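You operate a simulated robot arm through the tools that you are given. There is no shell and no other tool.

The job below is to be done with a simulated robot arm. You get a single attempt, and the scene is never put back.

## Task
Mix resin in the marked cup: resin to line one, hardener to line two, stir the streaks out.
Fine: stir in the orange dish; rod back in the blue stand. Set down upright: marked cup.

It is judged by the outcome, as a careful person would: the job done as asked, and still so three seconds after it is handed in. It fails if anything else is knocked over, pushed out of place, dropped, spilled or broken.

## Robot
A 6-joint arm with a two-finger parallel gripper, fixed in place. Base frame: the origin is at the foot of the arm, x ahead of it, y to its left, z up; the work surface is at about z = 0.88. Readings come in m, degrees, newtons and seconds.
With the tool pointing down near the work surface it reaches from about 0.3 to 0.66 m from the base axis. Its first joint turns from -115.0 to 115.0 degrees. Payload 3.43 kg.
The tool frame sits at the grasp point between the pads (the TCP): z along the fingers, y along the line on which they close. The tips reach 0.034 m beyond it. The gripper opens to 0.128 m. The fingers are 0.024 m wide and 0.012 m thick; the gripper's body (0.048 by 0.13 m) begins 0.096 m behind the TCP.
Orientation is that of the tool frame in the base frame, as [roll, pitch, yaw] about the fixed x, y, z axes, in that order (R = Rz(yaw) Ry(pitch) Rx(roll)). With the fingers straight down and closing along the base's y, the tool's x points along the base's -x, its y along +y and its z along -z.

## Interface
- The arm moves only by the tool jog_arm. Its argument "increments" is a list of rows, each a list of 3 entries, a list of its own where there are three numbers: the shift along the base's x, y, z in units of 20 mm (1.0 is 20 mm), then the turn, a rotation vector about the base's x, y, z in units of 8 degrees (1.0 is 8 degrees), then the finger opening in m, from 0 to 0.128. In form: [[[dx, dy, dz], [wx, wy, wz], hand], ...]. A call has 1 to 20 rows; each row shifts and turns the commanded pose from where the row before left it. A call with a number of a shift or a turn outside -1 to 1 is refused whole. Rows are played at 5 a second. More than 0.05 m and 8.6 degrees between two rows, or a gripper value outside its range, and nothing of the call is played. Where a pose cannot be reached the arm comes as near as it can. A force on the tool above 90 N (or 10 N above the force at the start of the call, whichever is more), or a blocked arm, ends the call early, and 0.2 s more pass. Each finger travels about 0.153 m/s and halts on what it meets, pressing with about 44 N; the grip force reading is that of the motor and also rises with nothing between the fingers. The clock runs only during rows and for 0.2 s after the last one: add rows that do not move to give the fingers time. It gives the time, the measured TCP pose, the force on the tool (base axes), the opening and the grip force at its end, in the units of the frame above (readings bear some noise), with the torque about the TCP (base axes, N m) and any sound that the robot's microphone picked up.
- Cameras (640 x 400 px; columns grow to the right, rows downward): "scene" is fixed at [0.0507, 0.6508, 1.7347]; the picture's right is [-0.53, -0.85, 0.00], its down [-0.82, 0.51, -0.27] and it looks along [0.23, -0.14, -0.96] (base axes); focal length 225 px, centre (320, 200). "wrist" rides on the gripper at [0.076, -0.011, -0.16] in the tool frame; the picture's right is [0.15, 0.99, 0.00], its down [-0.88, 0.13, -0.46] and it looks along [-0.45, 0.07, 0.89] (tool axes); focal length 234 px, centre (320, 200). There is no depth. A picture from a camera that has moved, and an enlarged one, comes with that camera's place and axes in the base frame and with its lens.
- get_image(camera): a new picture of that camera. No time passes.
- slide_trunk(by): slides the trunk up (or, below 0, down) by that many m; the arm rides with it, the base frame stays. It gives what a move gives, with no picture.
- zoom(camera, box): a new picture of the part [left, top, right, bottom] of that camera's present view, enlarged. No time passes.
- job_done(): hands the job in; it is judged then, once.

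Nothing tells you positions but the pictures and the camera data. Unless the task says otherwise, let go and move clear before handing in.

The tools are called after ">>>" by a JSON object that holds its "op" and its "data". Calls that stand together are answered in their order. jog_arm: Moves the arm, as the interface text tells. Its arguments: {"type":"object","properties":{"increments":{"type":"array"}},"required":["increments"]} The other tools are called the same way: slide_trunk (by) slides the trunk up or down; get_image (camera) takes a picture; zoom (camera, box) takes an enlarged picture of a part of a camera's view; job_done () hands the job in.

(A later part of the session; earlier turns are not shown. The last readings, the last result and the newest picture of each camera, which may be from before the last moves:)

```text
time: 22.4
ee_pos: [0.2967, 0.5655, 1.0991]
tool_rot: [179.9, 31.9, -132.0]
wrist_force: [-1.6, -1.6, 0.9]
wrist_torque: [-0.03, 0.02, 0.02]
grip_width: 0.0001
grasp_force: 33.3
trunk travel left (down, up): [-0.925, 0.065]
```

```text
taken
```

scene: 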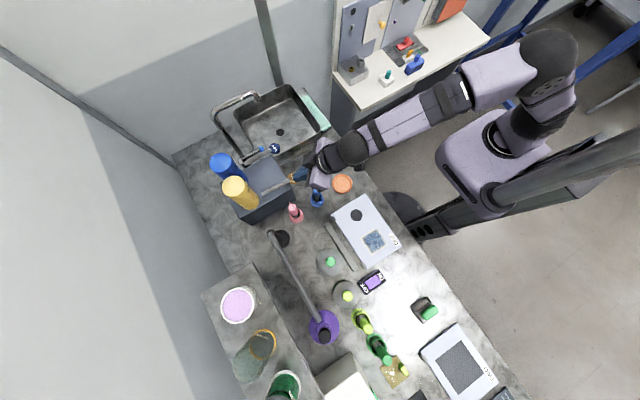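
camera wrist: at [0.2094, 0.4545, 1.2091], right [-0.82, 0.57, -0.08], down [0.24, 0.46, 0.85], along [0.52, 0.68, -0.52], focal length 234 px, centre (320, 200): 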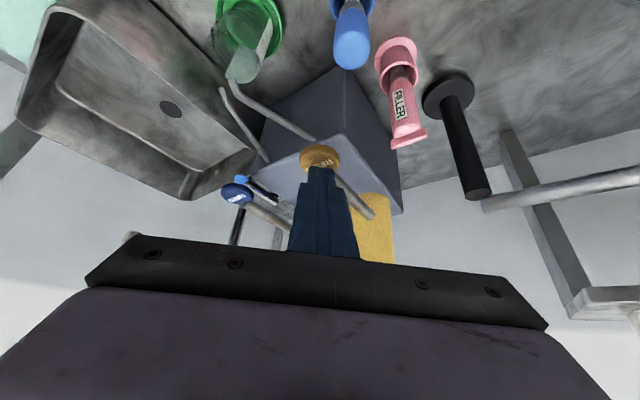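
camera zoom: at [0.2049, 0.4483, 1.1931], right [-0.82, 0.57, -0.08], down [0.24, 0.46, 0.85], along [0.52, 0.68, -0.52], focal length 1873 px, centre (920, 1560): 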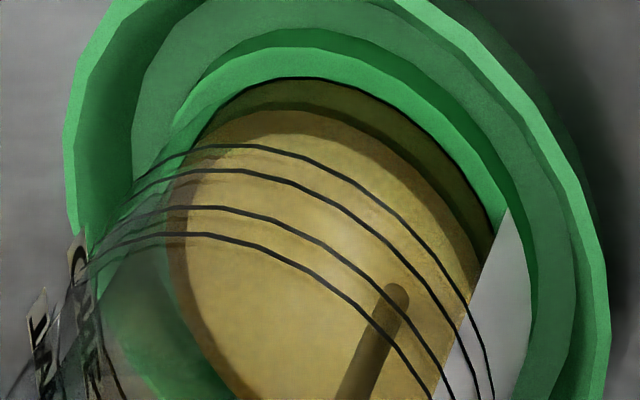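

The level is about 7–8 mm up now and line ONE needs roughly 16 mm more. I'll keep holding.

>>> {"op": "jog_arm", "data": {"increments": [[[0, 0, 0], [0, 0, 0], 0.0], [[0, 0, 0], [0, 0, 0], 0.0], [[0, 0, 0], [0, 0, 0], 0.0], [[0, 0, 0], [0, 0, 0], 0.0], [[0, 0, 0], [0, 0, 0], 0.0], [[0, 0, 0], [0, 0, 0], 0.0], [[0, 0, 0], [0, 0, 0], 0.0], [[0, 0, 0], [0, 0, 0], 0.0], [[0, 0, 0], [0, 0, 0], 0.0], [[0, 0, 0], [0, 0, 0], 0.0], [[0, 0, 0], [0, 0, 0], 0.0], [[0, 0, 0], [0, 0, 0], 0.0], [[0, 0, 0], [0, 0, 0], 0.0], [[0, 0, 0], [0, 0, 0], 0.0], [[0, 0, 0], [0, 0, 0], 0.0], [[0, 0, 0], [0, 0, 0], 0.0], [[0, 0, 0], [0, 0, 0], 0.0], [[0, 0, 0], [0, 0, 0], 0.0], [[0, 0, 0], [0, 0, 0], 0.0], [[0, 0, 0], [0, 0, 0], 0.0]]}}

>>> {"op": "zoom", "data": {"camera": "wrist", "box": [205, 5, 285, 55]}}

```text
time: 26.6
ee_pos: [0.2962, 0.5652, 1.0981]
tool_rot: [179.9, 31.9, -131.9]
wrist_force: [-0.6, -1.3, 1.1]
wrist_torque: [-0.03, 0.04, -0.01]
grip_width: 0.0004
grasp_force: 32.8
trunk travel left (down, up): [-0.925, 0.065]
```

```text
8.00 times, centred on (245, 30) of wrist
camera zoom: at [0.2049, 0.4483, 1.1931], right [-0.82, 0.57, -0.08], down [0.24, 0.46, 0.85], along [0.52, 0.68, -0.52], focal length 1873 px, centre (920, 1560)
```

zoom: 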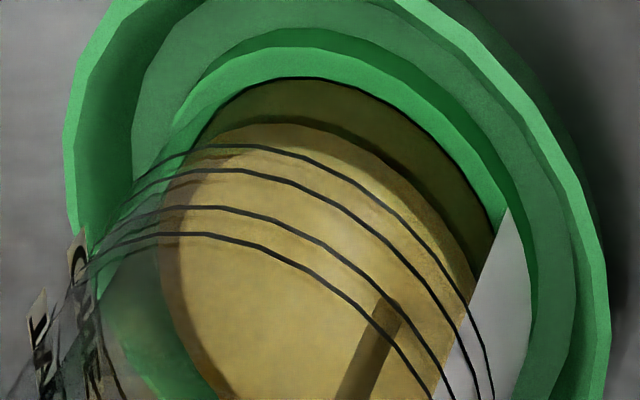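

It is rising about 1.05 mm/s, so I need roughly 11–12 mm more. I'll hold for another stretch.

>>> {"op": "jog_arm", "data": {"increments": [[[0, 0, 0], [0, 0, 0], 0.0], [[0, 0, 0], [0, 0, 0], 0.0], [[0, 0, 0], [0, 0, 0], 0.0], [[0, 0, 0], [0, 0, 0], 0.0], [[0, 0, 0], [0, 0, 0], 0.0], [[0, 0, 0], [0, 0, 0], 0.0], [[0, 0, 0], [0, 0, 0], 0.0], [[0, 0, 0], [0, 0, 0], 0.0], [[0, 0, 0], [0, 0, 0], 0.0], [[0, 0, 0], [0, 0, 0], 0.0], [[0, 0, 0], [0, 0, 0], 0.0], [[0, 0, 0], [0, 0, 0], 0.0], [[0, 0, 0], [0, 0, 0], 0.0], [[0, 0, 0], [0, 0, 0], 0.0], [[0, 0, 0], [0, 0, 0], 0.0], [[0, 0, 0], [0, 0, 0], 0.0], [[0, 0, 0], [0, 0, 0], 0.0], [[0, 0, 0], [0, 0, 0], 0.0], [[0, 0, 0], [0, 0, 0], 0.0], [[0, 0, 0], [0, 0, 0], 0.0]]}}

>>> {"op": "zoom", "data": {"camera": "wrist", "box": [205, 5, 285, 55]}}

```text
time: 30.8
ee_pos: [0.296, 0.5658, 1.0987]
tool_rot: [-179.9, 32.1, -131.9]
wrist_force: [-1.2, -1.4, 2.0]
wrist_torque: [-0.06, 0.06, 0.0]
grip_width: 0.0
grasp_force: 33.1
trunk travel left (down, up): [-0.925, 0.065]
```

```text
8.00 times, centred on (245, 30) of wrist
camera zoom: at [0.2049, 0.4483, 1.1931], right [-0.82, 0.57, -0.08], down [0.24, 0.46, 0.85], along [0.52, 0.68, -0.52], focal length 1873 px, centre (920, 1560)
```

zoom: 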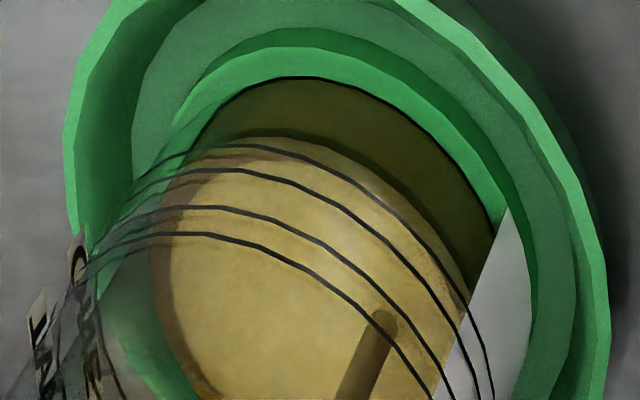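

The surface edge is approaching the lower ring of ONE. I'll hold about 3 more seconds, then check closely.

>>> {"op": "jog_arm", "data": {"increments": [[[0, 0, 0], [0, 0, 0], 0.0], [[0, 0, 0], [0, 0, 0], 0.0], [[0, 0, 0], [0, 0, 0], 0.0], [[0, 0, 0], [0, 0, 0], 0.0], [[0, 0, 0], [0, 0, 0], 0.0], [[0, 0, 0], [0, 0, 0], 0.0], [[0, 0, 0], [0, 0, 0], 0.0], [[0, 0, 0], [0, 0, 0], 0.0], [[0, 0, 0], [0, 0, 0], 0.0], [[0, 0, 0], [0, 0, 0], 0.0], [[0, 0, 0], [0, 0, 0], 0.0], [[0, 0, 0], [0, 0, 0], 0.0], [[0, 0, 0], [0, 0, 0], 0.0], [[0, 0, 0], [0, 0, 0], 0.0], [[0, 0, 0], [0, 0, 0], 0.0]]}}

>>> {"op": "zoom", "data": {"camera": "wrist", "box": [205, 5, 285, 55]}}

>>> {"op": "zoom", "data": {"camera": "wrist", "box": [225, 20, 281, 65]}}

```text
time: 34.0
ee_pos: [0.2966, 0.5663, 1.0986]
tool_rot: [-179.9, 32.0, -132.0]
wrist_force: [-1.5, -1.1, 1.7]
wrist_torque: [-0.01, 0.04, -0.03]
grip_width: 0.0001
grasp_force: 32.9
trunk travel left (down, up): [-0.925, 0.065]
```

```text
8.00 times, centred on (245, 30) of wrist
camera zoom: at [0.2049, 0.4483, 1.1931], right [-0.82, 0.57, -0.08], down [0.24, 0.46, 0.85], along [0.52, 0.68, -0.52], focal length 1873 px, centre (920, 1560)
```

zoom: 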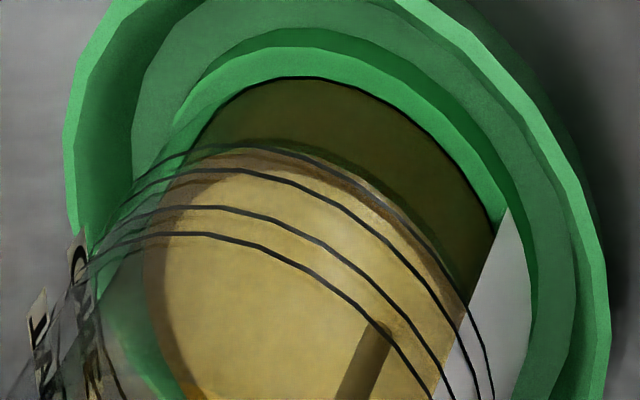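

```text
8.89 times, centred on (253, 42) of wrist
camera zoom: at [0.2049, 0.4483, 1.1931], right [-0.82, 0.57, -0.08], down [0.24, 0.46, 0.85], along [0.52, 0.68, -0.52], focal length 2082 px, centre (916, 1600)
```

zoom: 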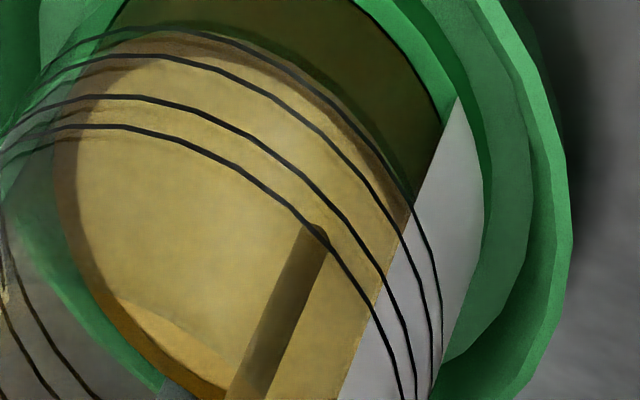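

The surface edge now nearly coincides with the lower ring of ONE. I'll release the lever and look at the cup from a lower angle to judge the level properly.

>>> {"op": "jog_arm", "data": {"increments": [[[0, 0, 1], [0, 0, 0], 0.0], [[0, 0, 1], [0, 0, 0], 0.0], [[0, 0, 1], [0, 0, 0], 0.0], [[0, -0.9, 0.3], [0, 0, 0], 0.0], [[0, -0.9, 0], [0, 0, 0], 0.0], [[0, -0.9, 0], [0, 0, 0], 0.0], [[0, -0.9, 0], [0, 0, 0], 0.0], [[0, -0.9, 0], [0, 0, 0], 0.0], [[0, -0.9, 0], [0, 0, 0], 0.0]]}}

>>> {"op": "zoom", "data": {"camera": "scene", "box": [298, 154, 318, 180]}}

>>> {"op": "get_image", "data": {"camera": "wrist"}}

```text
time: 36.0
ee_pos: [0.2958, 0.4588, 1.1652]
tool_rot: [180.0, 32.0, -132.0]
wrist_force: [0.8, -0.1, -0.6]
wrist_torque: [0.01, -0.02, 0.02]
grip_width: 0.0
grasp_force: 32.8
trunk travel left (down, up): [-0.925, 0.065]
```

```text
15.38 times, centred on (308, 167) of scene
camera zoom: at [0.0507, 0.6508, 1.7347], right [-0.53, -0.85, 0.0], down [-0.82, 0.51, -0.27], along [0.23, -0.14, -0.96], focal length 3459 px, centre (505, 708)
```

zoom: 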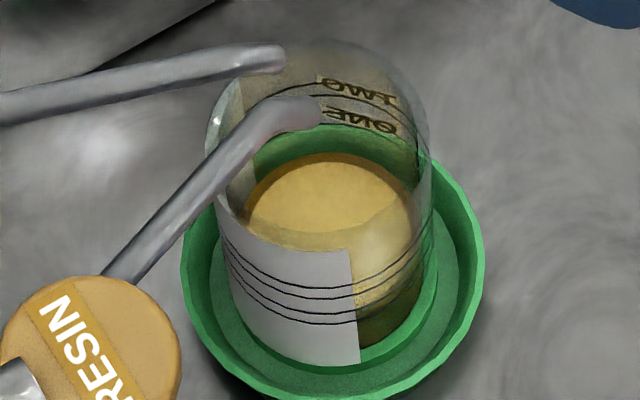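

```text
taken
camera wrist: at [0.2044, 0.3407, 1.2591], right [-0.82, 0.57, -0.08], down [0.24, 0.46, 0.85], along [0.52, 0.68, -0.52], focal length 234 px, centre (320, 200)
```

wrist: 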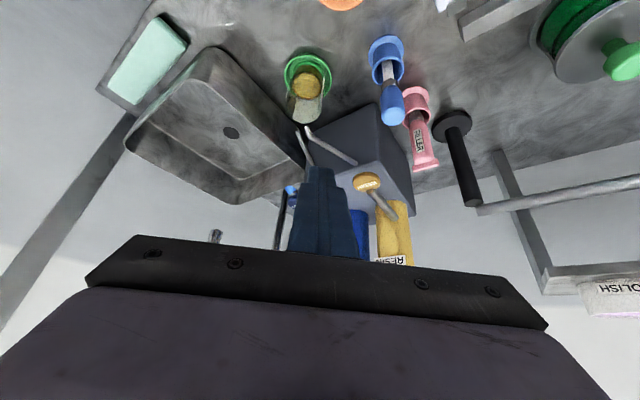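

The flow stopped on release. I'll move to a lower viewpoint in front of the cup with the fingers open to read the level against the rings.

>>> {"op": "jog_arm", "data": {"increments": [[[0, -0.95, 0], [0.743, -0.669, 0], 0.04], [[0, -0.95, 0], [0.743, -0.669, 0], 0.08], [[0, -0.95, 0], [0.4, -0.36, 0], 0.12], [[0, 0, -1], [0, 0, 0], 0.128], [[0, 0, -1], [0, 0, 0], 0.128], [[0, 0, -1], [0, 0, 0], 0.128], [[0, 0, -1], [0, 0, 0], 0.128], [[0, 0, -1], [0, 0, 0], 0.128], [[0, 0, -1], [0, 0, 0], 0.128], [[0, 0, -1], [0, 0, 0], 0.128], [[0, 0, -1], [0, 0, 0], 0.128], [[0, 0, 0], [0, 0, 0], 0.128]]}}

>>> {"op": "get_image", "data": {"camera": "wrist"}}

>>> {"op": "get_image", "data": {"camera": "scene"}}

```text
time: 38.6
ee_pos: [0.3022, 0.4067, 1.0054]
tool_rot: [-178.4, 48.5, -131.7]
wrist_force: [-0.1, -0.5, 0.3]
wrist_torque: [0.01, 0.01, 0.01]
grip_width: 0.1282
grasp_force: 0.1
out of reach, approached as far as the arm can: row 2
trunk travel left (down, up): [-0.925, 0.065]
```

```text
taken
camera wrist: at [0.1933, 0.2767, 1.0536], right [-0.79, 0.6, -0.13], down [0.06, 0.28, 0.96], along [0.61, 0.75, -0.25], focal length 234 px, centre (320, 200)
```

wrist: 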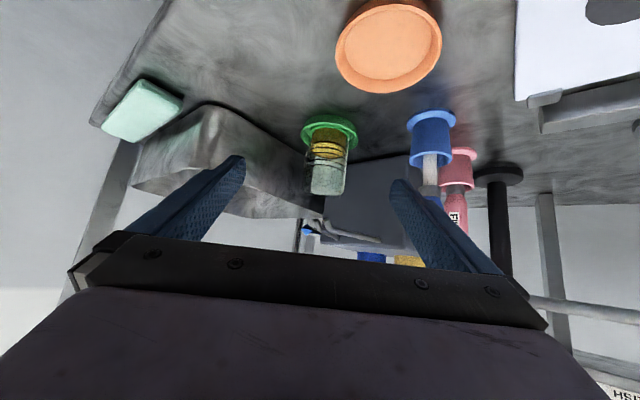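

```text
taken
```

scene: 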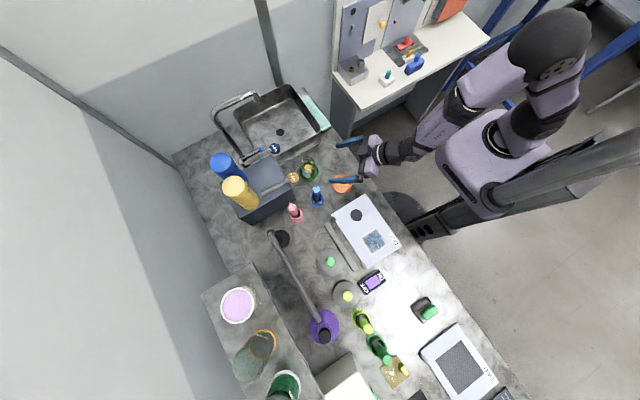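

>>> {"op": "zoom", "data": {"camera": "wrist", "box": [300, 112, 360, 200]}}

>>> {"op": "zoom", "data": {"camera": "wrist", "box": [306, 130, 352, 165]}}

```text
4.55 times, centred on (330, 156) of wrist
camera zoom: at [0.1933, 0.2767, 1.0536], right [-0.79, 0.6, -0.13], down [0.06, 0.28, 0.96], along [0.61, 0.75, -0.25], focal length 1064 px, centre (274, 400)
```

zoom: 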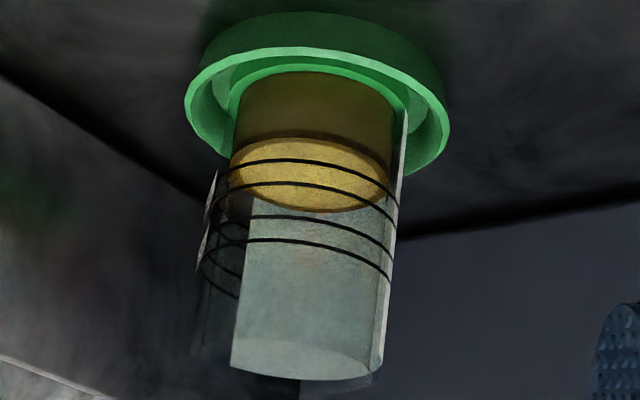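

```text
11.43 times, centred on (329, 148) of wrist
camera zoom: at [0.1933, 0.2767, 1.0536], right [-0.79, 0.6, -0.13], down [0.06, 0.28, 0.96], along [0.61, 0.75, -0.25], focal length 2676 px, centre (217, 800)
```

zoom: 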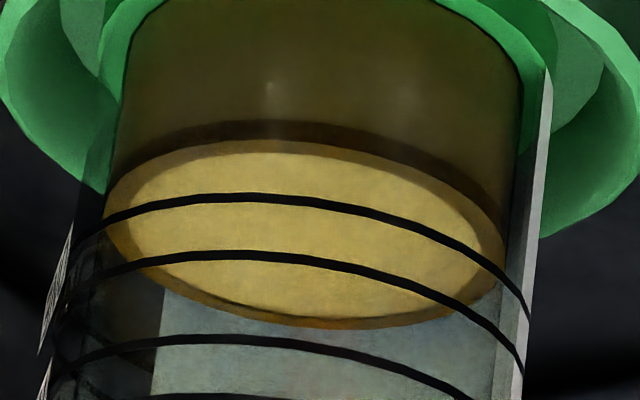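

From this angle the liquid surface lies several millimetres below the lower ring of ONE. I'll zoom on the text to see how ONE and TWO relate to the ring pairs.

>>> {"op": "zoom", "data": {"camera": "scene", "box": [305, 156, 313, 164]}}

>>> {"op": "zoom", "data": {"camera": "wrist", "box": [298, 135, 328, 175]}}

```text
16.00 times, centred on (309, 160) of scene
camera zoom: at [0.0507, 0.6508, 1.7347], right [-0.53, -0.85, 0.0], down [-0.82, 0.51, -0.27], along [0.23, -0.14, -0.96], focal length 3597 px, centre (496, 840)
```

zoom: 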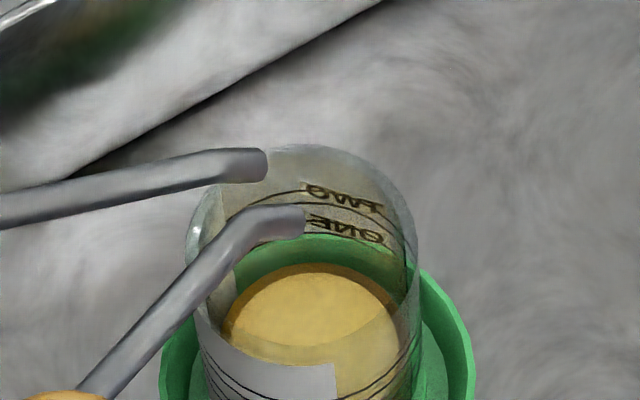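

```text
10.00 times, centred on (313, 155) of wrist
camera zoom: at [0.1933, 0.2767, 1.0536], right [-0.79, 0.6, -0.13], down [0.06, 0.28, 0.96], along [0.61, 0.75, -0.25], focal length 2342 px, centre (390, 650)
```

zoom: 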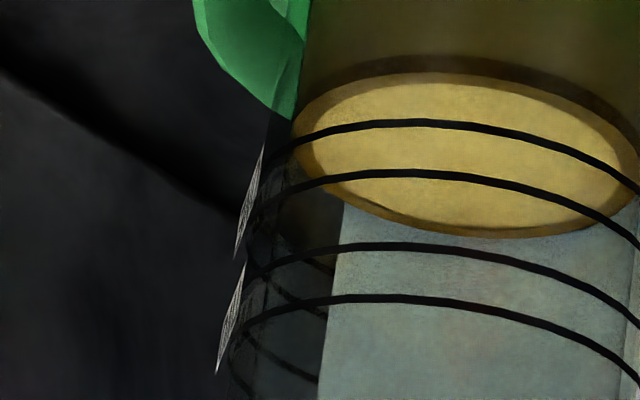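

Each text tag spans its ring pair, so I aim for the middle of the ONE pair, which is several millimetres higher than the present level. I'll go back to the RESIN knob and add more.

>>> {"op": "jog_arm", "data": {"increments": [[[0, 0, 1], [-0.743, 0.669, 0], 0.1], [[0, 0, 1], [-0.743, 0.669, 0], 0.06], [[0, 0, 1], [-0.26, 0.24, 0], 0.03], [[0, 0, 1], [0, 0, 0], 0.0], [[0, 0, 1], [0, 0, 0], 0.0], [[0, 0, 1], [0, 0, 0], 0.0], [[0, 0, 1], [0, 0, 0], 0.0], [[0, 0, 1], [0, 0, 0], 0.0], [[0, 0, 0], [0, 0, 0], 0.0]]}}

```text
time: 40.6
ee_pos: [0.309, 0.4001, 1.1403]
tool_rot: [-178.9, 29.9, -132.0]
wrist_force: [0.1, 0.9, 0.1]
wrist_torque: [-0.02, -0.01, -0.04]
grip_width: 0.0001
grasp_force: 32.5
out of reach, approached as far as the arm can: row 2, 3, 4
trunk travel left (down, up): [-0.925, 0.065]
```

I'm back up with the fingers closed at (0.309, 0.400, 1.14). I'll move over the RESIN knob again.

>>> {"op": "jog_arm", "data": {"increments": [[[-0.075, 0.92, 0.14], [0, 0, 0], 0.0], [[-0.075, 0.92, 0.14], [0, 0, 0], 0.0], [[-0.075, 0.92, 0.14], [0.1, -0.09, 0], 0.0], [[-0.075, 0.92, 0.14], [0.1, -0.09, 0], 0.0], [[-0.075, 0.92, 0.14], [0, 0, 0], 0.0], [[-0.075, 0.92, 0.14], [0, 0, 0], 0.0], [[-0.075, 0.92, 0.14], [0, 0, 0], 0.0], [[-0.075, 0.92, 0.14], [0, 0, 0], 0.0], [[-0.075, 0.92, 0.14], [0, 0, 0], 0.0], [[0, 0, 0], [0, 0, 0], 0.0]]}}

>>> {"op": "zoom", "data": {"camera": "wrist", "box": [220, 60, 420, 220]}}

```text
time: 42.8
ee_pos: [0.2951, 0.5638, 1.1633]
tool_rot: [-178.9, 32.1, -132.2]
wrist_force: [-0.1, -0.9, 0.5]
wrist_torque: [-0.01, -0.01, -0.02]
grip_width: 0.0
grasp_force: 32.6
trunk travel left (down, up): [-0.925, 0.065]
```

```text
2.50 times, centred on (320, 140) of wrist
camera zoom: at [0.2016, 0.4485, 1.2581], right [-0.81, 0.58, -0.09], down [0.24, 0.47, 0.85], along [0.54, 0.67, -0.52], focal length 585 px, centre (320, 350)
```

zoom: 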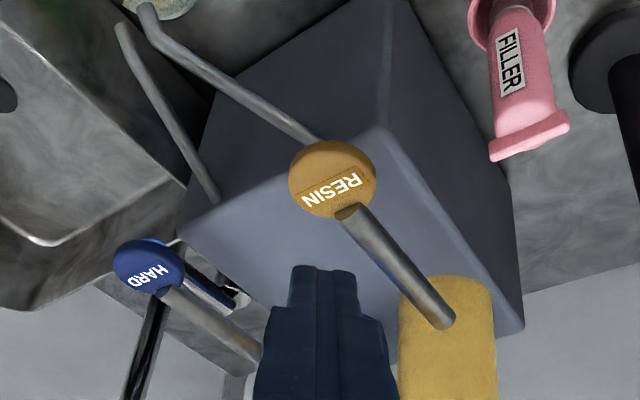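

I'm above the knob again. I'll press to the same depth (z≈1.098) and hold a few seconds, then check.

>>> {"op": "jog_arm", "data": {"increments": [[[0.04, 0.08, -1], [0, 0, 0], 0.0], [[0, 0, -1], [0, 0, 0], 0.0], [[0, 0, -0.8], [0, 0, 0], 0.0], [[0, 0, -0.25], [0, 0, 0], 0.0], [[0, 0, -0.2], [0, 0, 0], 0.0], [[0, 0, 0], [0, 0, 0], 0.0], [[0, 0, 0], [0, 0, 0], 0.0], [[0, 0, 0], [0, 0, 0], 0.0], [[0, 0, 0], [0, 0, 0], 0.0]]}}

>>> {"op": "zoom", "data": {"camera": "wrist", "box": [205, 5, 285, 55]}}

>>> {"op": "get_image", "data": {"camera": "wrist"}}

```text
time: 44.8
ee_pos: [0.2951, 0.567, 1.0999]
tool_rot: [-179.0, 32.1, -132.2]
wrist_force: [-1.0, -0.6, 1.6]
wrist_torque: [0.01, 0.05, 0.01]
grip_width: 0.0
grasp_force: 33.7
trunk travel left (down, up): [-0.925, 0.065]
```

```text
8.00 times, centred on (245, 30) of wrist
camera zoom: at [0.2012, 0.4499, 1.194], right [-0.81, 0.58, -0.09], down [0.24, 0.47, 0.85], along [0.54, 0.67, -0.52], focal length 1873 px, centre (920, 1560)
```

zoom: 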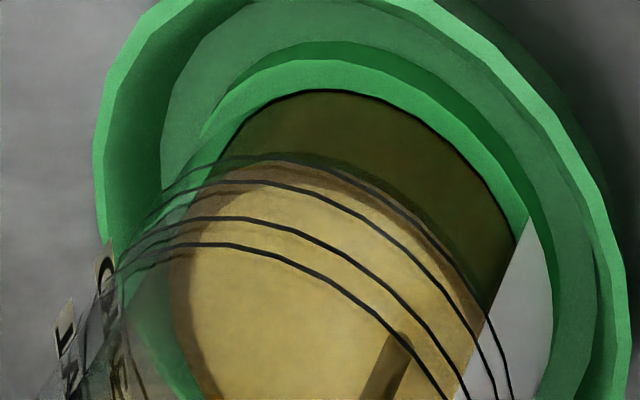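

```text
taken
camera wrist: at [0.2012, 0.4499, 1.194], right [-0.81, 0.58, -0.09], down [0.24, 0.47, 0.85], along [0.54, 0.67, -0.52], focal length 234 px, centre (320, 200)
```

wrist: 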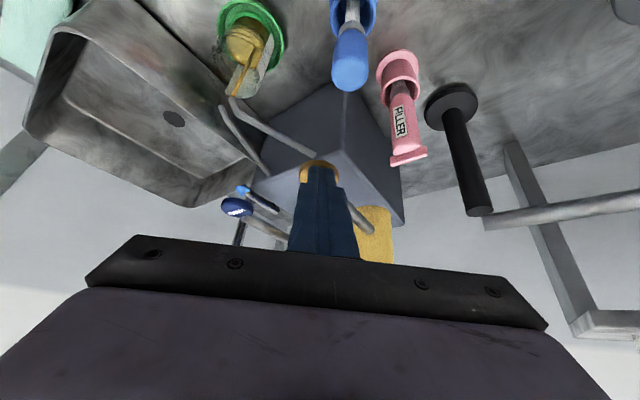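

Flow has resumed. I'll hold about 4 seconds more.

>>> {"op": "jog_arm", "data": {"increments": [[[0, 0, 0], [0, 0, 0], 0.0], [[0, 0, 0], [0, 0, 0], 0.0], [[0, 0, 0], [0, 0, 0], 0.0], [[0, 0, 0], [0, 0, 0], 0.0], [[0, 0, 0], [0, 0, 0], 0.0], [[0, 0, 0], [0, 0, 0], 0.0], [[0, 0, 0], [0, 0, 0], 0.0], [[0, 0, 0], [0, 0, 0], 0.0], [[0, 0, 0], [0, 0, 0], 0.0], [[0, 0, 0], [0, 0, 0], 0.0], [[0, 0, 0], [0, 0, 0], 0.0], [[0, 0, 0], [0, 0, 0], 0.0], [[0, 0, 0], [0, 0, 0], 0.0], [[0, 0, 0], [0, 0, 0], 0.0], [[0, 0, 0], [0, 0, 0], 0.0], [[0, 0, 0], [0, 0, 0], 0.0], [[0, 0, 0], [0, 0, 0], 0.0], [[0, 0, 0], [0, 0, 0], 0.0], [[0, 0, 0], [0, 0, 0], 0.0], [[0, 0, 0], [0, 0, 0], 0.0]]}}

>>> {"op": "zoom", "data": {"camera": "wrist", "box": [205, 5, 285, 55]}}

```text
time: 49.0
ee_pos: [0.2954, 0.5646, 1.0994]
tool_rot: [-178.9, 32.0, -132.1]
wrist_force: [0.1, -1.2, 0.9]
wrist_torque: [0.01, 0.03, 0.01]
grip_width: 0.0002
grasp_force: 33.1
trunk travel left (down, up): [-0.925, 0.065]
```

```text
8.00 times, centred on (245, 30) of wrist
camera zoom: at [0.2012, 0.4499, 1.194], right [-0.81, 0.58, -0.09], down [0.24, 0.47, 0.85], along [0.54, 0.67, -0.52], focal length 1873 px, centre (920, 1560)
```

zoom: 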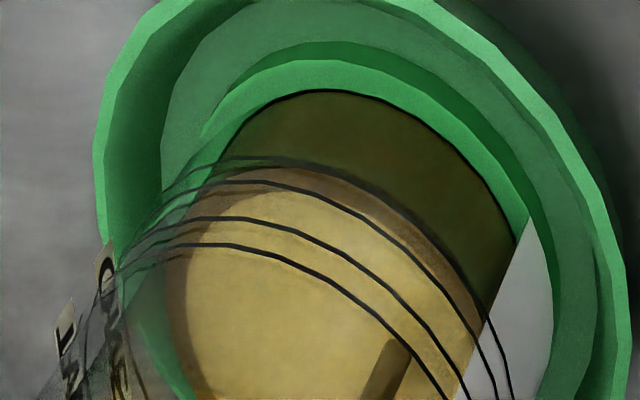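

The surface edge has passed the lower ring in this view. I'll hold about one second more, release, and re-check from the low angle.

>>> {"op": "jog_arm", "data": {"increments": [[[0, 0, 0], [0, 0, 0], 0.0], [[0, 0, 0], [0, 0, 0], 0.0], [[0, 0, 0], [0, 0, 0], 0.0], [[0, 0, 0], [0, 0, 0], 0.0], [[0, 0, 1], [0, 0, 0], 0.0], [[0, 0, 1], [0, 0, 0], 0.0], [[0, 0, 1], [0, 0, 0], 0.0], [[0, -0.9, 0], [0, 0, 0], 0.0], [[0, -0.9, 0], [0, 0, 0], 0.0], [[0, -0.9, 0], [0, 0, 0], 0.03], [[0, -0.9, 0], [0, 0, 0], 0.06], [[0, -0.9, 0], [0, 0, 0], 0.1], [[0, -0.9, 0], [0, 0, 0], 0.128], [[0, -0.9, 0], [0, 0, 0], 0.128], [[0, -0.9, 0], [0, 0, 0], 0.128], [[0, 0, 0], [0, 0, 0], 0.128]]}}

>>> {"op": "zoom", "data": {"camera": "scene", "box": [298, 154, 318, 180]}}

```text
time: 52.4
ee_pos: [0.2952, 0.42, 1.1603]
tool_rot: [-179.0, 32.0, -132.0]
wrist_force: [0.1, 0.2, -0.4]
wrist_torque: [0.01, -0.04, 0.02]
grip_width: 0.1279
grasp_force: 0.0
trunk travel left (down, up): [-0.925, 0.065]
```

```text
15.38 times, centred on (308, 167) of scene
camera zoom: at [0.0507, 0.6508, 1.7347], right [-0.53, -0.85, 0.0], down [-0.82, 0.51, -0.27], along [0.23, -0.14, -0.96], focal length 3459 px, centre (505, 708)
```

zoom: 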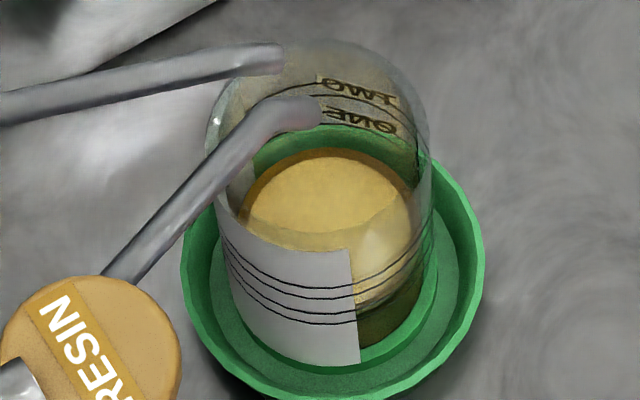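

I'll lower to the same low viewpoint in front of the cup and compare the level with the rings.

>>> {"op": "jog_arm", "data": {"increments": [[[0, -0.3, -1], [0, 0, 0], 0.128], [[0, -0.3, -1], [0, 0, 0], 0.128], [[0, 0, -1], [0, 0, 0], 0.128], [[0, 0, -1], [0, 0, 0], 0.128], [[0, 0, -1], [0.4, -0.36, 0], 0.128], [[0, 0, -1], [0.4, -0.36, 0], 0.128], [[0, 0, -1], [0.4, -0.36, 0], 0.128], [[0, 0, -0.6], [0.4, -0.36, 0], 0.128], [[0, 0, 0], [0, 0, 0], 0.128]]}}

>>> {"op": "get_image", "data": {"camera": "wrist"}}

```text
time: 54.4
ee_pos: [0.3045, 0.401, 1.0254]
tool_rot: [-176.8, 46.3, -131.9]
wrist_force: [0.0, 0.2, 0.2]
wrist_torque: [0.03, 0.03, 0.0]
grip_width: 0.1279
grasp_force: 0.2
out of reach, approached as far as the arm can: row 5, 6
trunk travel left (down, up): [-0.925, 0.065]
```

```text
taken
camera wrist: at [0.1936, 0.2762, 1.0806], right [-0.78, 0.61, -0.14], down [0.08, 0.32, 0.95], along [0.63, 0.72, -0.29], focal length 234 px, centre (320, 200)
```

wrist: 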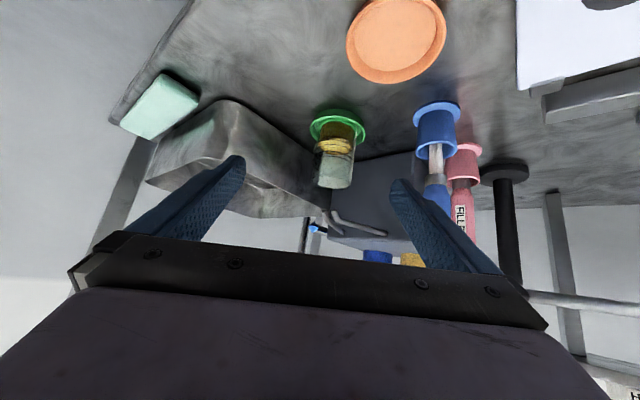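

>>> {"op": "zoom", "data": {"camera": "wrist", "box": [312, 122, 358, 157]}}

>>> {"op": "zoom", "data": {"camera": "wrist", "box": [306, 105, 366, 195]}}

```text
11.43 times, centred on (335, 140) of wrist
camera zoom: at [0.1936, 0.2762, 1.0806], right [-0.78, 0.61, -0.14], down [0.08, 0.32, 0.95], along [0.63, 0.72, -0.29], focal length 2676 px, centre (149, 891)
```

zoom: 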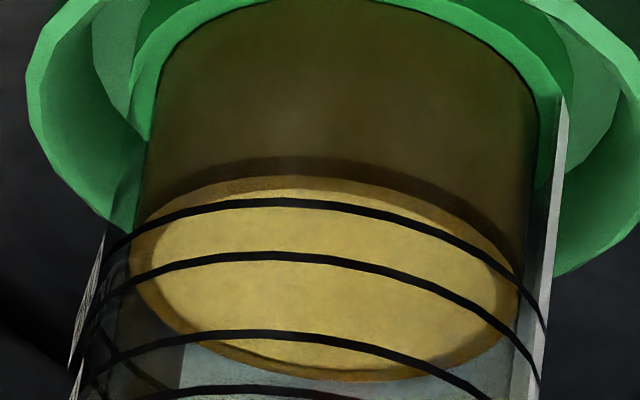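

```text
4.44 times, centred on (336, 150) of wrist
camera zoom: at [0.1936, 0.2762, 1.0806], right [-0.78, 0.61, -0.14], down [0.08, 0.32, 0.95], along [0.63, 0.72, -0.29], focal length 1041 px, centre (249, 422)
```

zoom: 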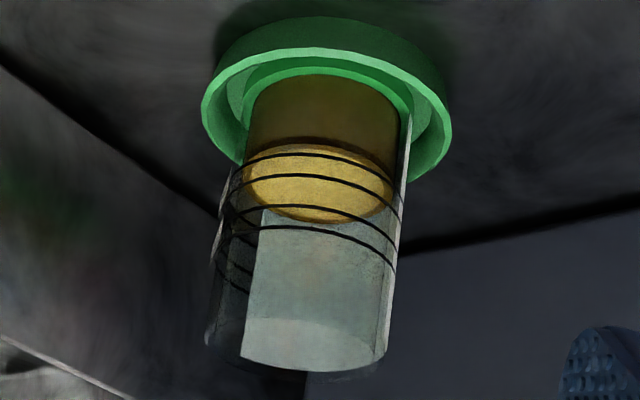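

The surface is still about 4–5 mm below the lower ring of ONE, so I need roughly 8 mm more to reach mid-band. I'll return to the RESIN knob and press again.

>>> {"op": "jog_arm", "data": {"increments": [[[0, 0, 1], [-0.43, 0.385, 0], 0.1], [[0, 0, 1], [-0.45, 0.4, 0], 0.06], [[0, 0.1, 1], [-0.45, 0.4, 0], 0.03], [[0, 0.1, 1], [0.227, 0.252, 0.212], 0.0], [[0, 0, 1], [0, 0, 0], 0.0], [[0, 0, 1], [0, 0, 0], 0.0], [[0, 0, 1], [0, 0, 0], 0.0], [[0, 0, 0], [0, 0, 0], 0.0]]}}

```text
time: 56.2
ee_pos: [0.3088, 0.402, 1.1523]
tool_rot: [-179.9, 32.0, -131.7]
wrist_force: [0.1, 0.4, 0.1]
wrist_torque: [-0.01, 0.03, 0.0]
grip_width: 0.0
grasp_force: 33.2
out of reach, approached as far as the arm can: row 3, 4
trunk travel left (down, up): [-0.925, 0.065]
```

Orientation is restored. I'll move over the knob and press slightly deeper than last time.

>>> {"op": "jog_arm", "data": {"increments": [[[-0.074, 0.909, 0.07], [0, 0, 0], 0.0], [[-0.074, 0.909, 0.07], [0, 0, 0], 0.0], [[-0.074, 0.909, 0.07], [0, 0, 0], 0.0], [[-0.074, 0.909, 0.07], [0, 0, 0], 0.0], [[-0.074, 0.909, 0.07], [0, 0, 0], 0.0], [[-0.074, 0.909, 0.07], [0, 0, 0], 0.0], [[-0.074, 0.909, 0.07], [0, 0, 0], 0.0], [[-0.074, 0.909, 0.07], [0, 0, 0], 0.0], [[-0.074, 0.909, 0.07], [0, 0, 0], 0.0], [[0, 0, -1], [0, 0, 0], 0.0], [[0, 0, -1], [0, 0, 0], 0.0], [[0, 0, -0.9], [0, 0, 0], 0.0], [[0, 0, -0.25], [0, 0, 0], 0.0], [[0, 0, -0.2], [0, 0, 0], 0.0], [[0, 0, 0], [0, 0, 0], 0.0], [[0, 0, 0], [0, 0, 0], 0.0]]}}

>>> {"op": "zoom", "data": {"camera": "wrist", "box": [205, 5, 285, 55]}}

```text
time: 59.6
ee_pos: [0.2953, 0.5662, 1.0953]
tool_rot: [-179.9, 31.9, -131.8]
wrist_force: [-0.7, -0.2, 1.2]
wrist_torque: [0.0, 0.07, -0.01]
grip_width: 0.0001
grasp_force: 33.2
trunk travel left (down, up): [-0.925, 0.065]
```

```text
8.00 times, centred on (245, 30) of wrist
camera zoom: at [0.2035, 0.4484, 1.1907], right [-0.82, 0.57, -0.08], down [0.24, 0.47, 0.85], along [0.52, 0.68, -0.52], focal length 1873 px, centre (920, 1560)
```

zoom: 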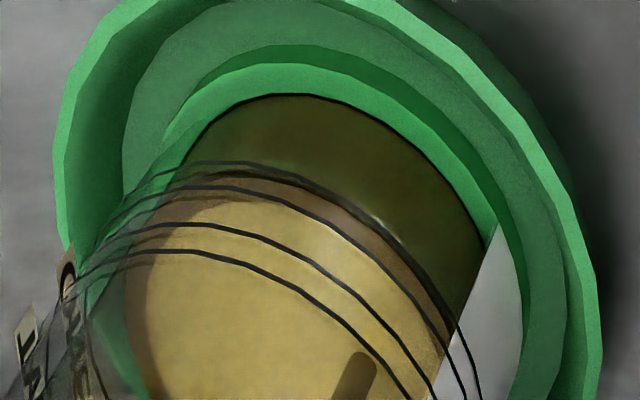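

Resin is flowing again at a slightly deeper press. I'll hold about 3 seconds and compare.

>>> {"op": "jog_arm", "data": {"increments": [[[0, 0, 0], [0, 0, 0], 0.0], [[0, 0, 0], [0, 0, 0], 0.0], [[0, 0, 0], [0, 0, 0], 0.0], [[0, 0, 0], [0, 0, 0], 0.0], [[0, 0, 0], [0, 0, 0], 0.0], [[0, 0, 0], [0, 0, 0], 0.0], [[0, 0, 0], [0, 0, 0], 0.0], [[0, 0, 0], [0, 0, 0], 0.0], [[0, 0, 0], [0, 0, 0], 0.0], [[0, 0, 0], [0, 0, 0], 0.0], [[0, 0, 0], [0, 0, 0], 0.0], [[0, 0, 0], [0, 0, 0], 0.0], [[0, 0, 0], [0, 0, 0], 0.0], [[0, 0, 0], [0, 0, 0], 0.0]]}}

>>> {"op": "zoom", "data": {"camera": "wrist", "box": [205, 5, 285, 55]}}

```text
time: 62.6
ee_pos: [0.2946, 0.5653, 1.0962]
tool_rot: [-179.9, 31.8, -131.8]
wrist_force: [-1.6, -0.5, 3.2]
wrist_torque: [-0.02, 0.05, 0.0]
grip_width: 0.0
grasp_force: 32.8
trunk travel left (down, up): [-0.925, 0.065]
```

```text
8.00 times, centred on (245, 30) of wrist
camera zoom: at [0.2035, 0.4484, 1.1908], right [-0.82, 0.57, -0.08], down [0.24, 0.46, 0.85], along [0.52, 0.68, -0.52], focal length 1873 px, centre (920, 1560)
```

zoom: 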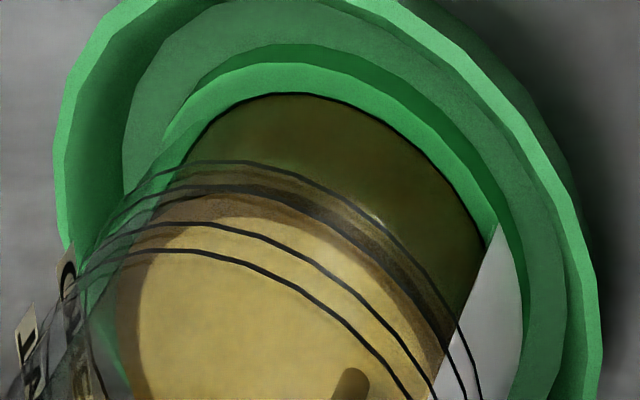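

The surface edge is now near the second ring in this view. I'll release and check from the low angle.

>>> {"op": "jog_arm", "data": {"increments": [[[0, 0, 1], [0, 0, 0], 0.0], [[0, 0, 1], [0, 0, 0], 0.0], [[0, 0, 1], [0, 0, 0], 0.0], [[0, -0.9, 0], [0, 0, 0], 0.0], [[0, -0.9, 0], [0, 0, 0], 0.0], [[0, -0.9, 0], [0, 0, 0], 0.03], [[0, -0.9, 0], [0, 0, 0], 0.06], [[0, -0.9, 0], [0, 0, 0], 0.1], [[0, -0.9, 0], [0, 0, 0], 0.128], [[0, -0.6, -0.5], [0, 0, 0], 0.128], [[0, -0.3, -1], [0, 0, 0], 0.128], [[0, -0.3, -1], [0, 0, 0], 0.128], [[0, 0, -1], [0, 0, 0], 0.128], [[0, 0, -1], [0, 0, 0], 0.128], [[0, 0, -1], [0, 0, 0], 0.128], [[0, 0, -1], [0, 0, 0], 0.128], [[0, 0, 0], [0, 0, 0], 0.128]]}}

>>> {"op": "get_image", "data": {"camera": "wrist"}}

```text
time: 66.2
ee_pos: [0.2941, 0.4334, 1.0257]
tool_rot: [-180.0, 31.9, -131.9]
wrist_force: [0.2, -0.5, 0.2]
wrist_torque: [-0.04, 0.06, -0.01]
grip_width: 0.1279
grasp_force: 0.0
trunk travel left (down, up): [-0.925, 0.065]
```

```text
taken
camera wrist: at [0.2029, 0.315, 1.1208], right [-0.82, 0.57, -0.08], down [0.24, 0.47, 0.85], along [0.52, 0.68, -0.52], focal length 234 px, centre (320, 200)
```

wrist: 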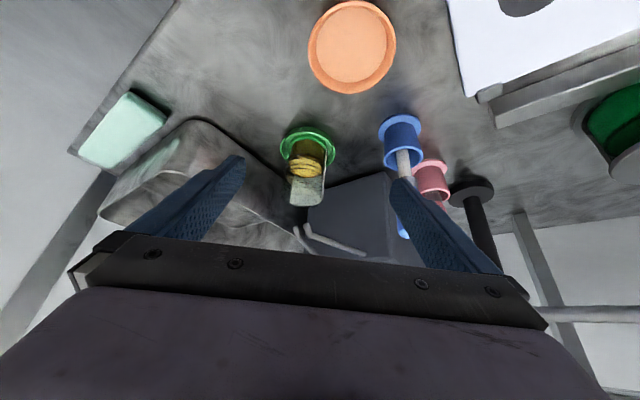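

Now I'll tilt up for the low-angle reading.

>>> {"op": "jog_arm", "data": {"increments": [[[0, -0.4, -0.5], [0.4, -0.36, 0], 0.128], [[0, -0.4, -0.5], [0.4, -0.36, 0], 0.128], [[0, -0.4, -0.5], [0.4, -0.36, 0], 0.128], [[0, -0.4, -0.5], [0.4, -0.36, 0], 0.128], [[0, 0, -0.5], [0.4, -0.36, 0], 0.128], [[0, 0, 0], [0, 0, 0], 0.128]]}}

>>> {"op": "get_image", "data": {"camera": "wrist"}}

```text
time: 67.6
ee_pos: [0.296, 0.4324, 1.0057]
tool_rot: [-177.8, 52.9, -130.6]
wrist_force: [0.6, 0.2, -0.1]
wrist_torque: [-0.03, 0.02, 0.01]
grip_width: 0.1277
grasp_force: 0.0
out of reach, approached as far as the arm can: row 1, 4, 5
trunk travel left (down, up): [-0.925, 0.065]
```

```text
taken
camera wrist: at [0.187, 0.2982, 1.0411], right [-0.79, 0.6, -0.14], down [0.0, 0.23, 0.97], along [0.61, 0.77, -0.18], focal length 234 px, centre (320, 200)
```

wrist: 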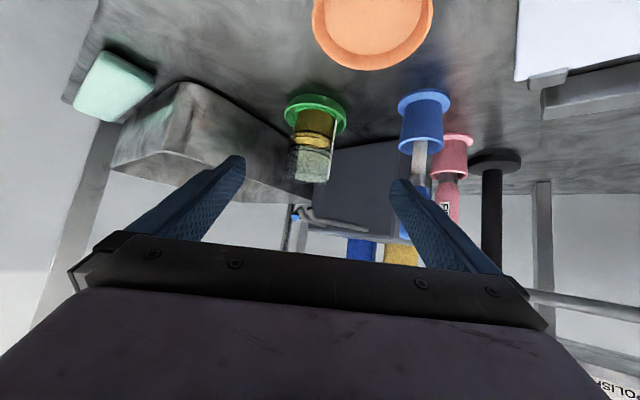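

>>> {"op": "zoom", "data": {"camera": "wrist", "box": [290, 115, 336, 150]}}

>>> {"op": "zoom", "data": {"camera": "wrist", "box": [280, 95, 350, 190]}}

```text
11.43 times, centred on (313, 132) of wrist
camera zoom: at [0.187, 0.2982, 1.0411], right [-0.79, 0.6, -0.14], down [0.0, 0.23, 0.97], along [0.61, 0.77, -0.18], focal length 2676 px, centre (400, 971)
```

zoom: 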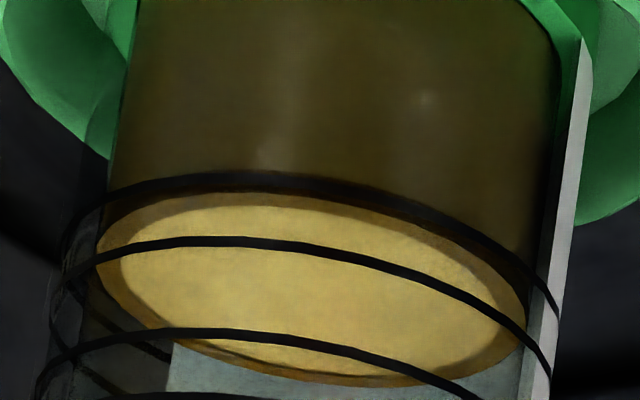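

```text
4.21 times, centred on (315, 142) of wrist
camera zoom: at [0.187, 0.2982, 1.0411], right [-0.79, 0.6, -0.14], down [0.0, 0.23, 0.97], along [0.61, 0.77, -0.18], focal length 986 px, centre (341, 442)
```

zoom: 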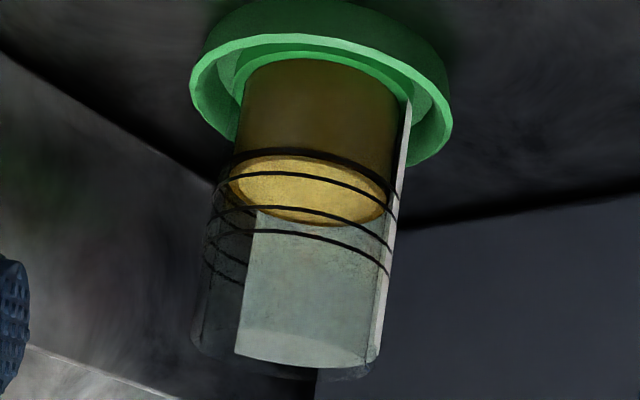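

The surface is now right at the lower ring of ONE, so about 4 mm more brings it to mid-band. I'll return for one more roughly 3-second press.

>>> {"op": "jog_arm", "data": {"increments": [[[0, 0, 0.3], [-0.65, 0.585, 0], 0.1], [[0, 0, 0.5], [-0.65, 0.585, 0], 0.06], [[0, 0, 1], [-0.65, 0.585, 0], 0.03], [[0, 0, 1], [0.15, 0.17, 0.14], 0.0], [[0, 0, 1], [0, 0, 0], 0.0], [[0, 0, 1], [0, 0, 0], 0.0], [[0, 0, 1], [0, 0, 0], 0.0], [[0, 0, 1], [0, 0, 0], 0.0], [[0, 0, 0], [0, 0, 0], 0.0]]}}

```text
time: 69.6
ee_pos: [0.2992, 0.4288, 1.1281]
tool_rot: [177.9, 32.4, -131.9]
wrist_force: [0.6, -0.7, -0.5]
wrist_torque: [-0.03, -0.01, 0.01]
grip_width: 0.0002
grasp_force: 33.2
out of reach, approached as far as the arm can: row 3, 4
trunk travel left (down, up): [-0.925, 0.065]
```

>>> {"op": "jog_arm", "data": {"increments": [[[-0.024, 0.857, 0.23], [-0.15, -0.165, -0.139], 0.0], [[-0.024, 0.857, 0.23], [0, 0, 0], 0.0], [[-0.024, 0.857, 0.23], [0, 0, 0], 0.0], [[-0.024, 0.857, 0.23], [0, 0, 0], 0.0], [[-0.024, 0.857, 0.23], [0, 0, 0], 0.0], [[-0.024, 0.857, 0.23], [0, 0, 0], 0.0], [[-0.024, 0.857, 0.23], [0, 0, 0], 0.0], [[-0.024, 0.857, 0.23], [0, 0, 0], 0.0], [[0, 0, 0], [0, 0, 0], 0.0]]}}

```text
time: 71.6
ee_pos: [0.2955, 0.5649, 1.1659]
tool_rot: [-179.9, 32.4, -131.8]
wrist_force: [-0.1, 0.1, -0.1]
wrist_torque: [0.01, 0.0, 0.01]
grip_width: 0.0004
grasp_force: 33.0
trunk travel left (down, up): [-0.925, 0.065]
```

I'm above the knob again. I'll press to the same depth and hold about 2 seconds before checking.

>>> {"op": "jog_arm", "data": {"increments": [[[0, 0, -1], [0, 0, 0], 0.0], [[0, 0, -1], [0, 0, 0], 0.0], [[0, 0, -1], [0, 0, 0], 0.0], [[0, 0, -0.25], [0, 0, 0], 0.0], [[0, 0, -0.2], [0, 0, 0], 0.0], [[0, 0, 0], [0, 0, 0], 0.0], [[0, 0, 0], [0, 0, 0], 0.0], [[0, 0, 0], [0, 0, 0], 0.0], [[0, 0, 0], [0, 0, 0], 0.0], [[0, 0, 0], [0, 0, 0], 0.0], [[0, 0, 0], [0, 0, 0], 0.0]]}}

>>> {"op": "zoom", "data": {"camera": "wrist", "box": [205, 5, 285, 55]}}

```text
time: 74.0
ee_pos: [0.2936, 0.5659, 1.0974]
tool_rot: [-179.9, 32.4, -131.8]
wrist_force: [-0.2, -1.5, 1.9]
wrist_torque: [-0.02, -0.01, 0.0]
grip_width: 0.0
grasp_force: 32.9
trunk travel left (down, up): [-0.925, 0.065]
```

```text
8.00 times, centred on (245, 30) of wrist
camera zoom: at [0.2028, 0.4471, 1.1898], right [-0.82, 0.57, -0.08], down [0.24, 0.46, 0.86], along [0.52, 0.68, -0.51], focal length 1873 px, centre (920, 1560)
```

zoom: 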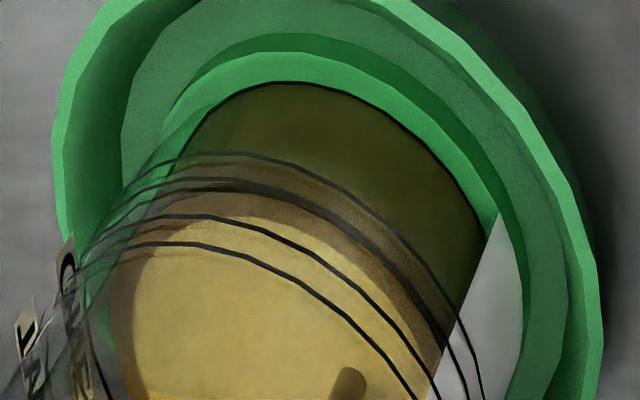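

It has risen about 2 mm. I'll hold 1.4 seconds more, release and re-check at the low angle.

>>> {"op": "jog_arm", "data": {"increments": [[[0, 0, 0], [0, 0, 0], 0.0], [[0, 0, 0], [0, 0, 0], 0.0], [[0, 0, 0], [0, 0, 0], 0.0], [[0, 0, 0], [0, 0, 0], 0.0], [[0, 0, 0], [0, 0, 0], 0.0], [[0, 0, 0], [0, 0, 0], 0.0], [[0, 0, 1], [0, 0, 0], 0.0], [[0, 0, 1], [0, 0, 0], 0.0], [[0, 0, 1], [0, 0, 0], 0.0], [[0, -0.9, 0], [0, 0, 0], 0.0], [[0, -0.9, 0], [0, 0, 0], 0.0], [[0, -0.9, 0], [0, 0, 0], 0.03], [[0, -0.9, -0.5], [0, 0, 0], 0.06], [[0, -0.9, -1], [0, 0, 0], 0.1], [[0, -0.9, -1], [0, 0, 0], 0.128], [[0, -0.6, -1], [0, 0, 0], 0.128], [[0, -0.3, -1], [0, 0, 0], 0.128], [[0, -0.3, -1], [0, 0, 0], 0.128], [[0, 0, -1], [0, 0, 0], 0.128], [[0, 0, 0], [0, 0, 0], 0.128]]}}

>>> {"op": "jog_arm", "data": {"increments": [[[0, 0, -0.5], [0.5, -0.45, 0], 0.128], [[0, 0, -0.5], [0.5, -0.45, 0], 0.128], [[0, 0, -0.5], [0.5, -0.45, 0], 0.128], [[0, 0, 0], [0.45, -0.4, 0], 0.128], [[0, 0, 0], [0, 0, 0], 0.128]]}}

>>> {"op": "get_image", "data": {"camera": "wrist"}}

```text
time: 78.2
ee_pos: [0.2939, 0.433, 1.0268]
tool_rot: [-179.8, 32.4, -131.7]
wrist_force: [0.0, 0.0, 0.3]
wrist_torque: [0.01, -0.01, -0.03]
grip_width: 0.1278
grasp_force: 0.0
trunk travel left (down, up): [-0.925, 0.065]
```

```text
time: 79.4
ee_pos: [0.2976, 0.4417, 1.0078]
tool_rot: [-178.8, 53.2, -131.1]
wrist_force: [0.0, 0.1, 0.7]
wrist_torque: [0.02, 0.01, 0.01]
grip_width: 0.1281
grasp_force: 0.0
out of reach, approached as far as the arm can: row 1, 4
trunk travel left (down, up): [-0.925, 0.065]
```

```text
taken
camera wrist: at [0.1886, 0.3067, 1.0421], right [-0.79, 0.6, -0.13], down [0.0, 0.22, 0.98], along [0.61, 0.77, -0.17], focal length 234 px, centre (320, 200)
```

wrist: 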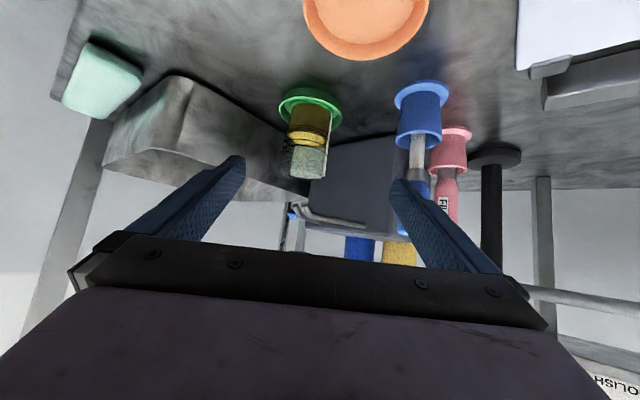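

>>> {"op": "zoom", "data": {"camera": "wrist", "box": [284, 112, 330, 147]}}

>>> {"op": "zoom", "data": {"camera": "wrist", "box": [274, 85, 344, 185]}}

```text
11.43 times, centred on (307, 130) of wrist
camera zoom: at [0.1886, 0.3067, 1.0421], right [-0.79, 0.6, -0.13], down [0.0, 0.22, 0.98], along [0.61, 0.77, -0.17], focal length 2676 px, centre (469, 1006)
```

zoom: 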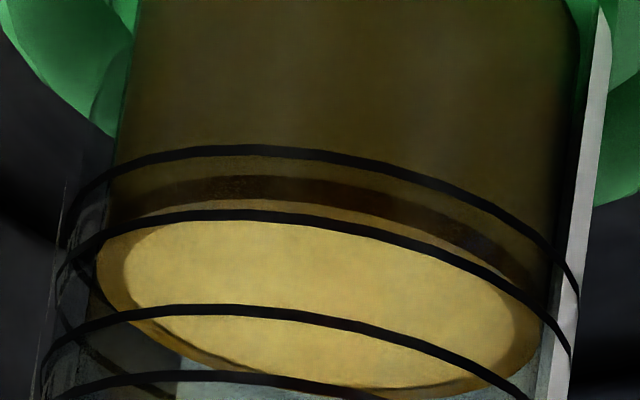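

```text
4.00 times, centred on (309, 135) of wrist
camera zoom: at [0.1886, 0.3067, 1.0421], right [-0.79, 0.6, -0.13], down [0.0, 0.22, 0.98], along [0.61, 0.77, -0.17], focal length 937 px, centre (364, 460)
```

zoom: 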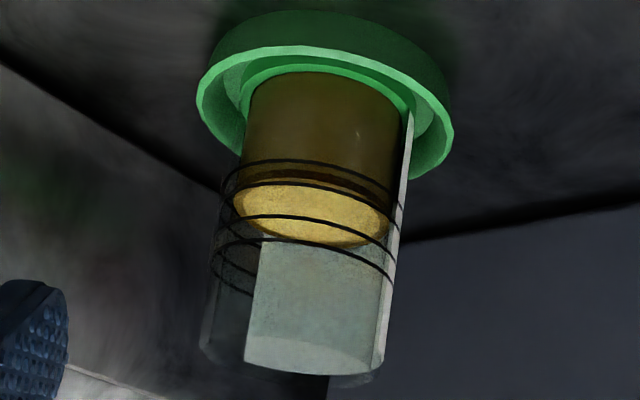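

The resin surface is now about mid-way between the two rings of ONE. Next is the hardener: I'll take a reference scene view, then move up and over the HARD knob at about (0.44, 0.588, 1.07).

>>> {"op": "zoom", "data": {"camera": "scene", "box": [298, 154, 318, 180]}}

>>> {"op": "jog_arm", "data": {"increments": [[[0, 0, 0.3], [-0.65, 0.585, 0], 0.1], [[0, 0, 0.5], [-0.65, 0.585, 0], 0.06], [[0, 0, 1], [-0.65, 0.585, 0], 0.03], [[0, 0, 1], [0, 0, 0], 0.0], [[0, 0, 1], [0, 0, 0], 0.0], [[0, 0, 1], [0, 0, 0], 0.0], [[0, 0, 1], [0, 0, 0], 0.0], [[0, 0, 1], [0, 0, 0], 0.0], [[0, 0, 1], [0, 0, 0], 0.0], [[0, 0, 0], [0, 0, 0], 0.0]]}}

```text
15.38 times, centred on (308, 167) of scene
camera zoom: at [0.0507, 0.6508, 1.7347], right [-0.53, -0.85, 0.0], down [-0.82, 0.51, -0.27], along [0.23, -0.14, -0.96], focal length 3459 px, centre (505, 708)
```

zoom: 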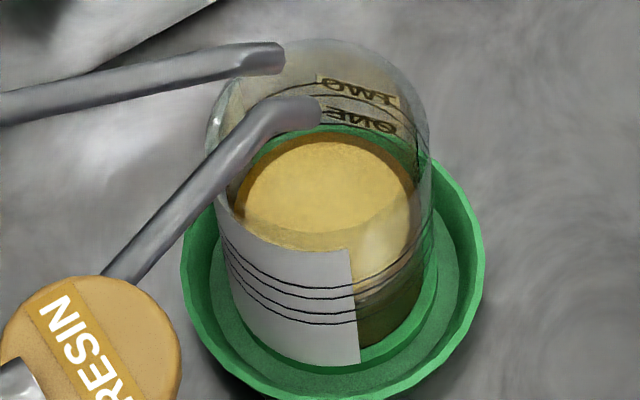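

```text
time: 81.6
ee_pos: [0.2997, 0.4391, 1.156]
tool_rot: [-180.0, 32.3, -131.9]
wrist_force: [-0.1, -1.1, 0.0]
wrist_torque: [0.03, -0.01, -0.05]
grip_width: 0.0001
grasp_force: 33.1
out of reach, approached as far as the arm can: row 3
trunk travel left (down, up): [-0.925, 0.065]
```

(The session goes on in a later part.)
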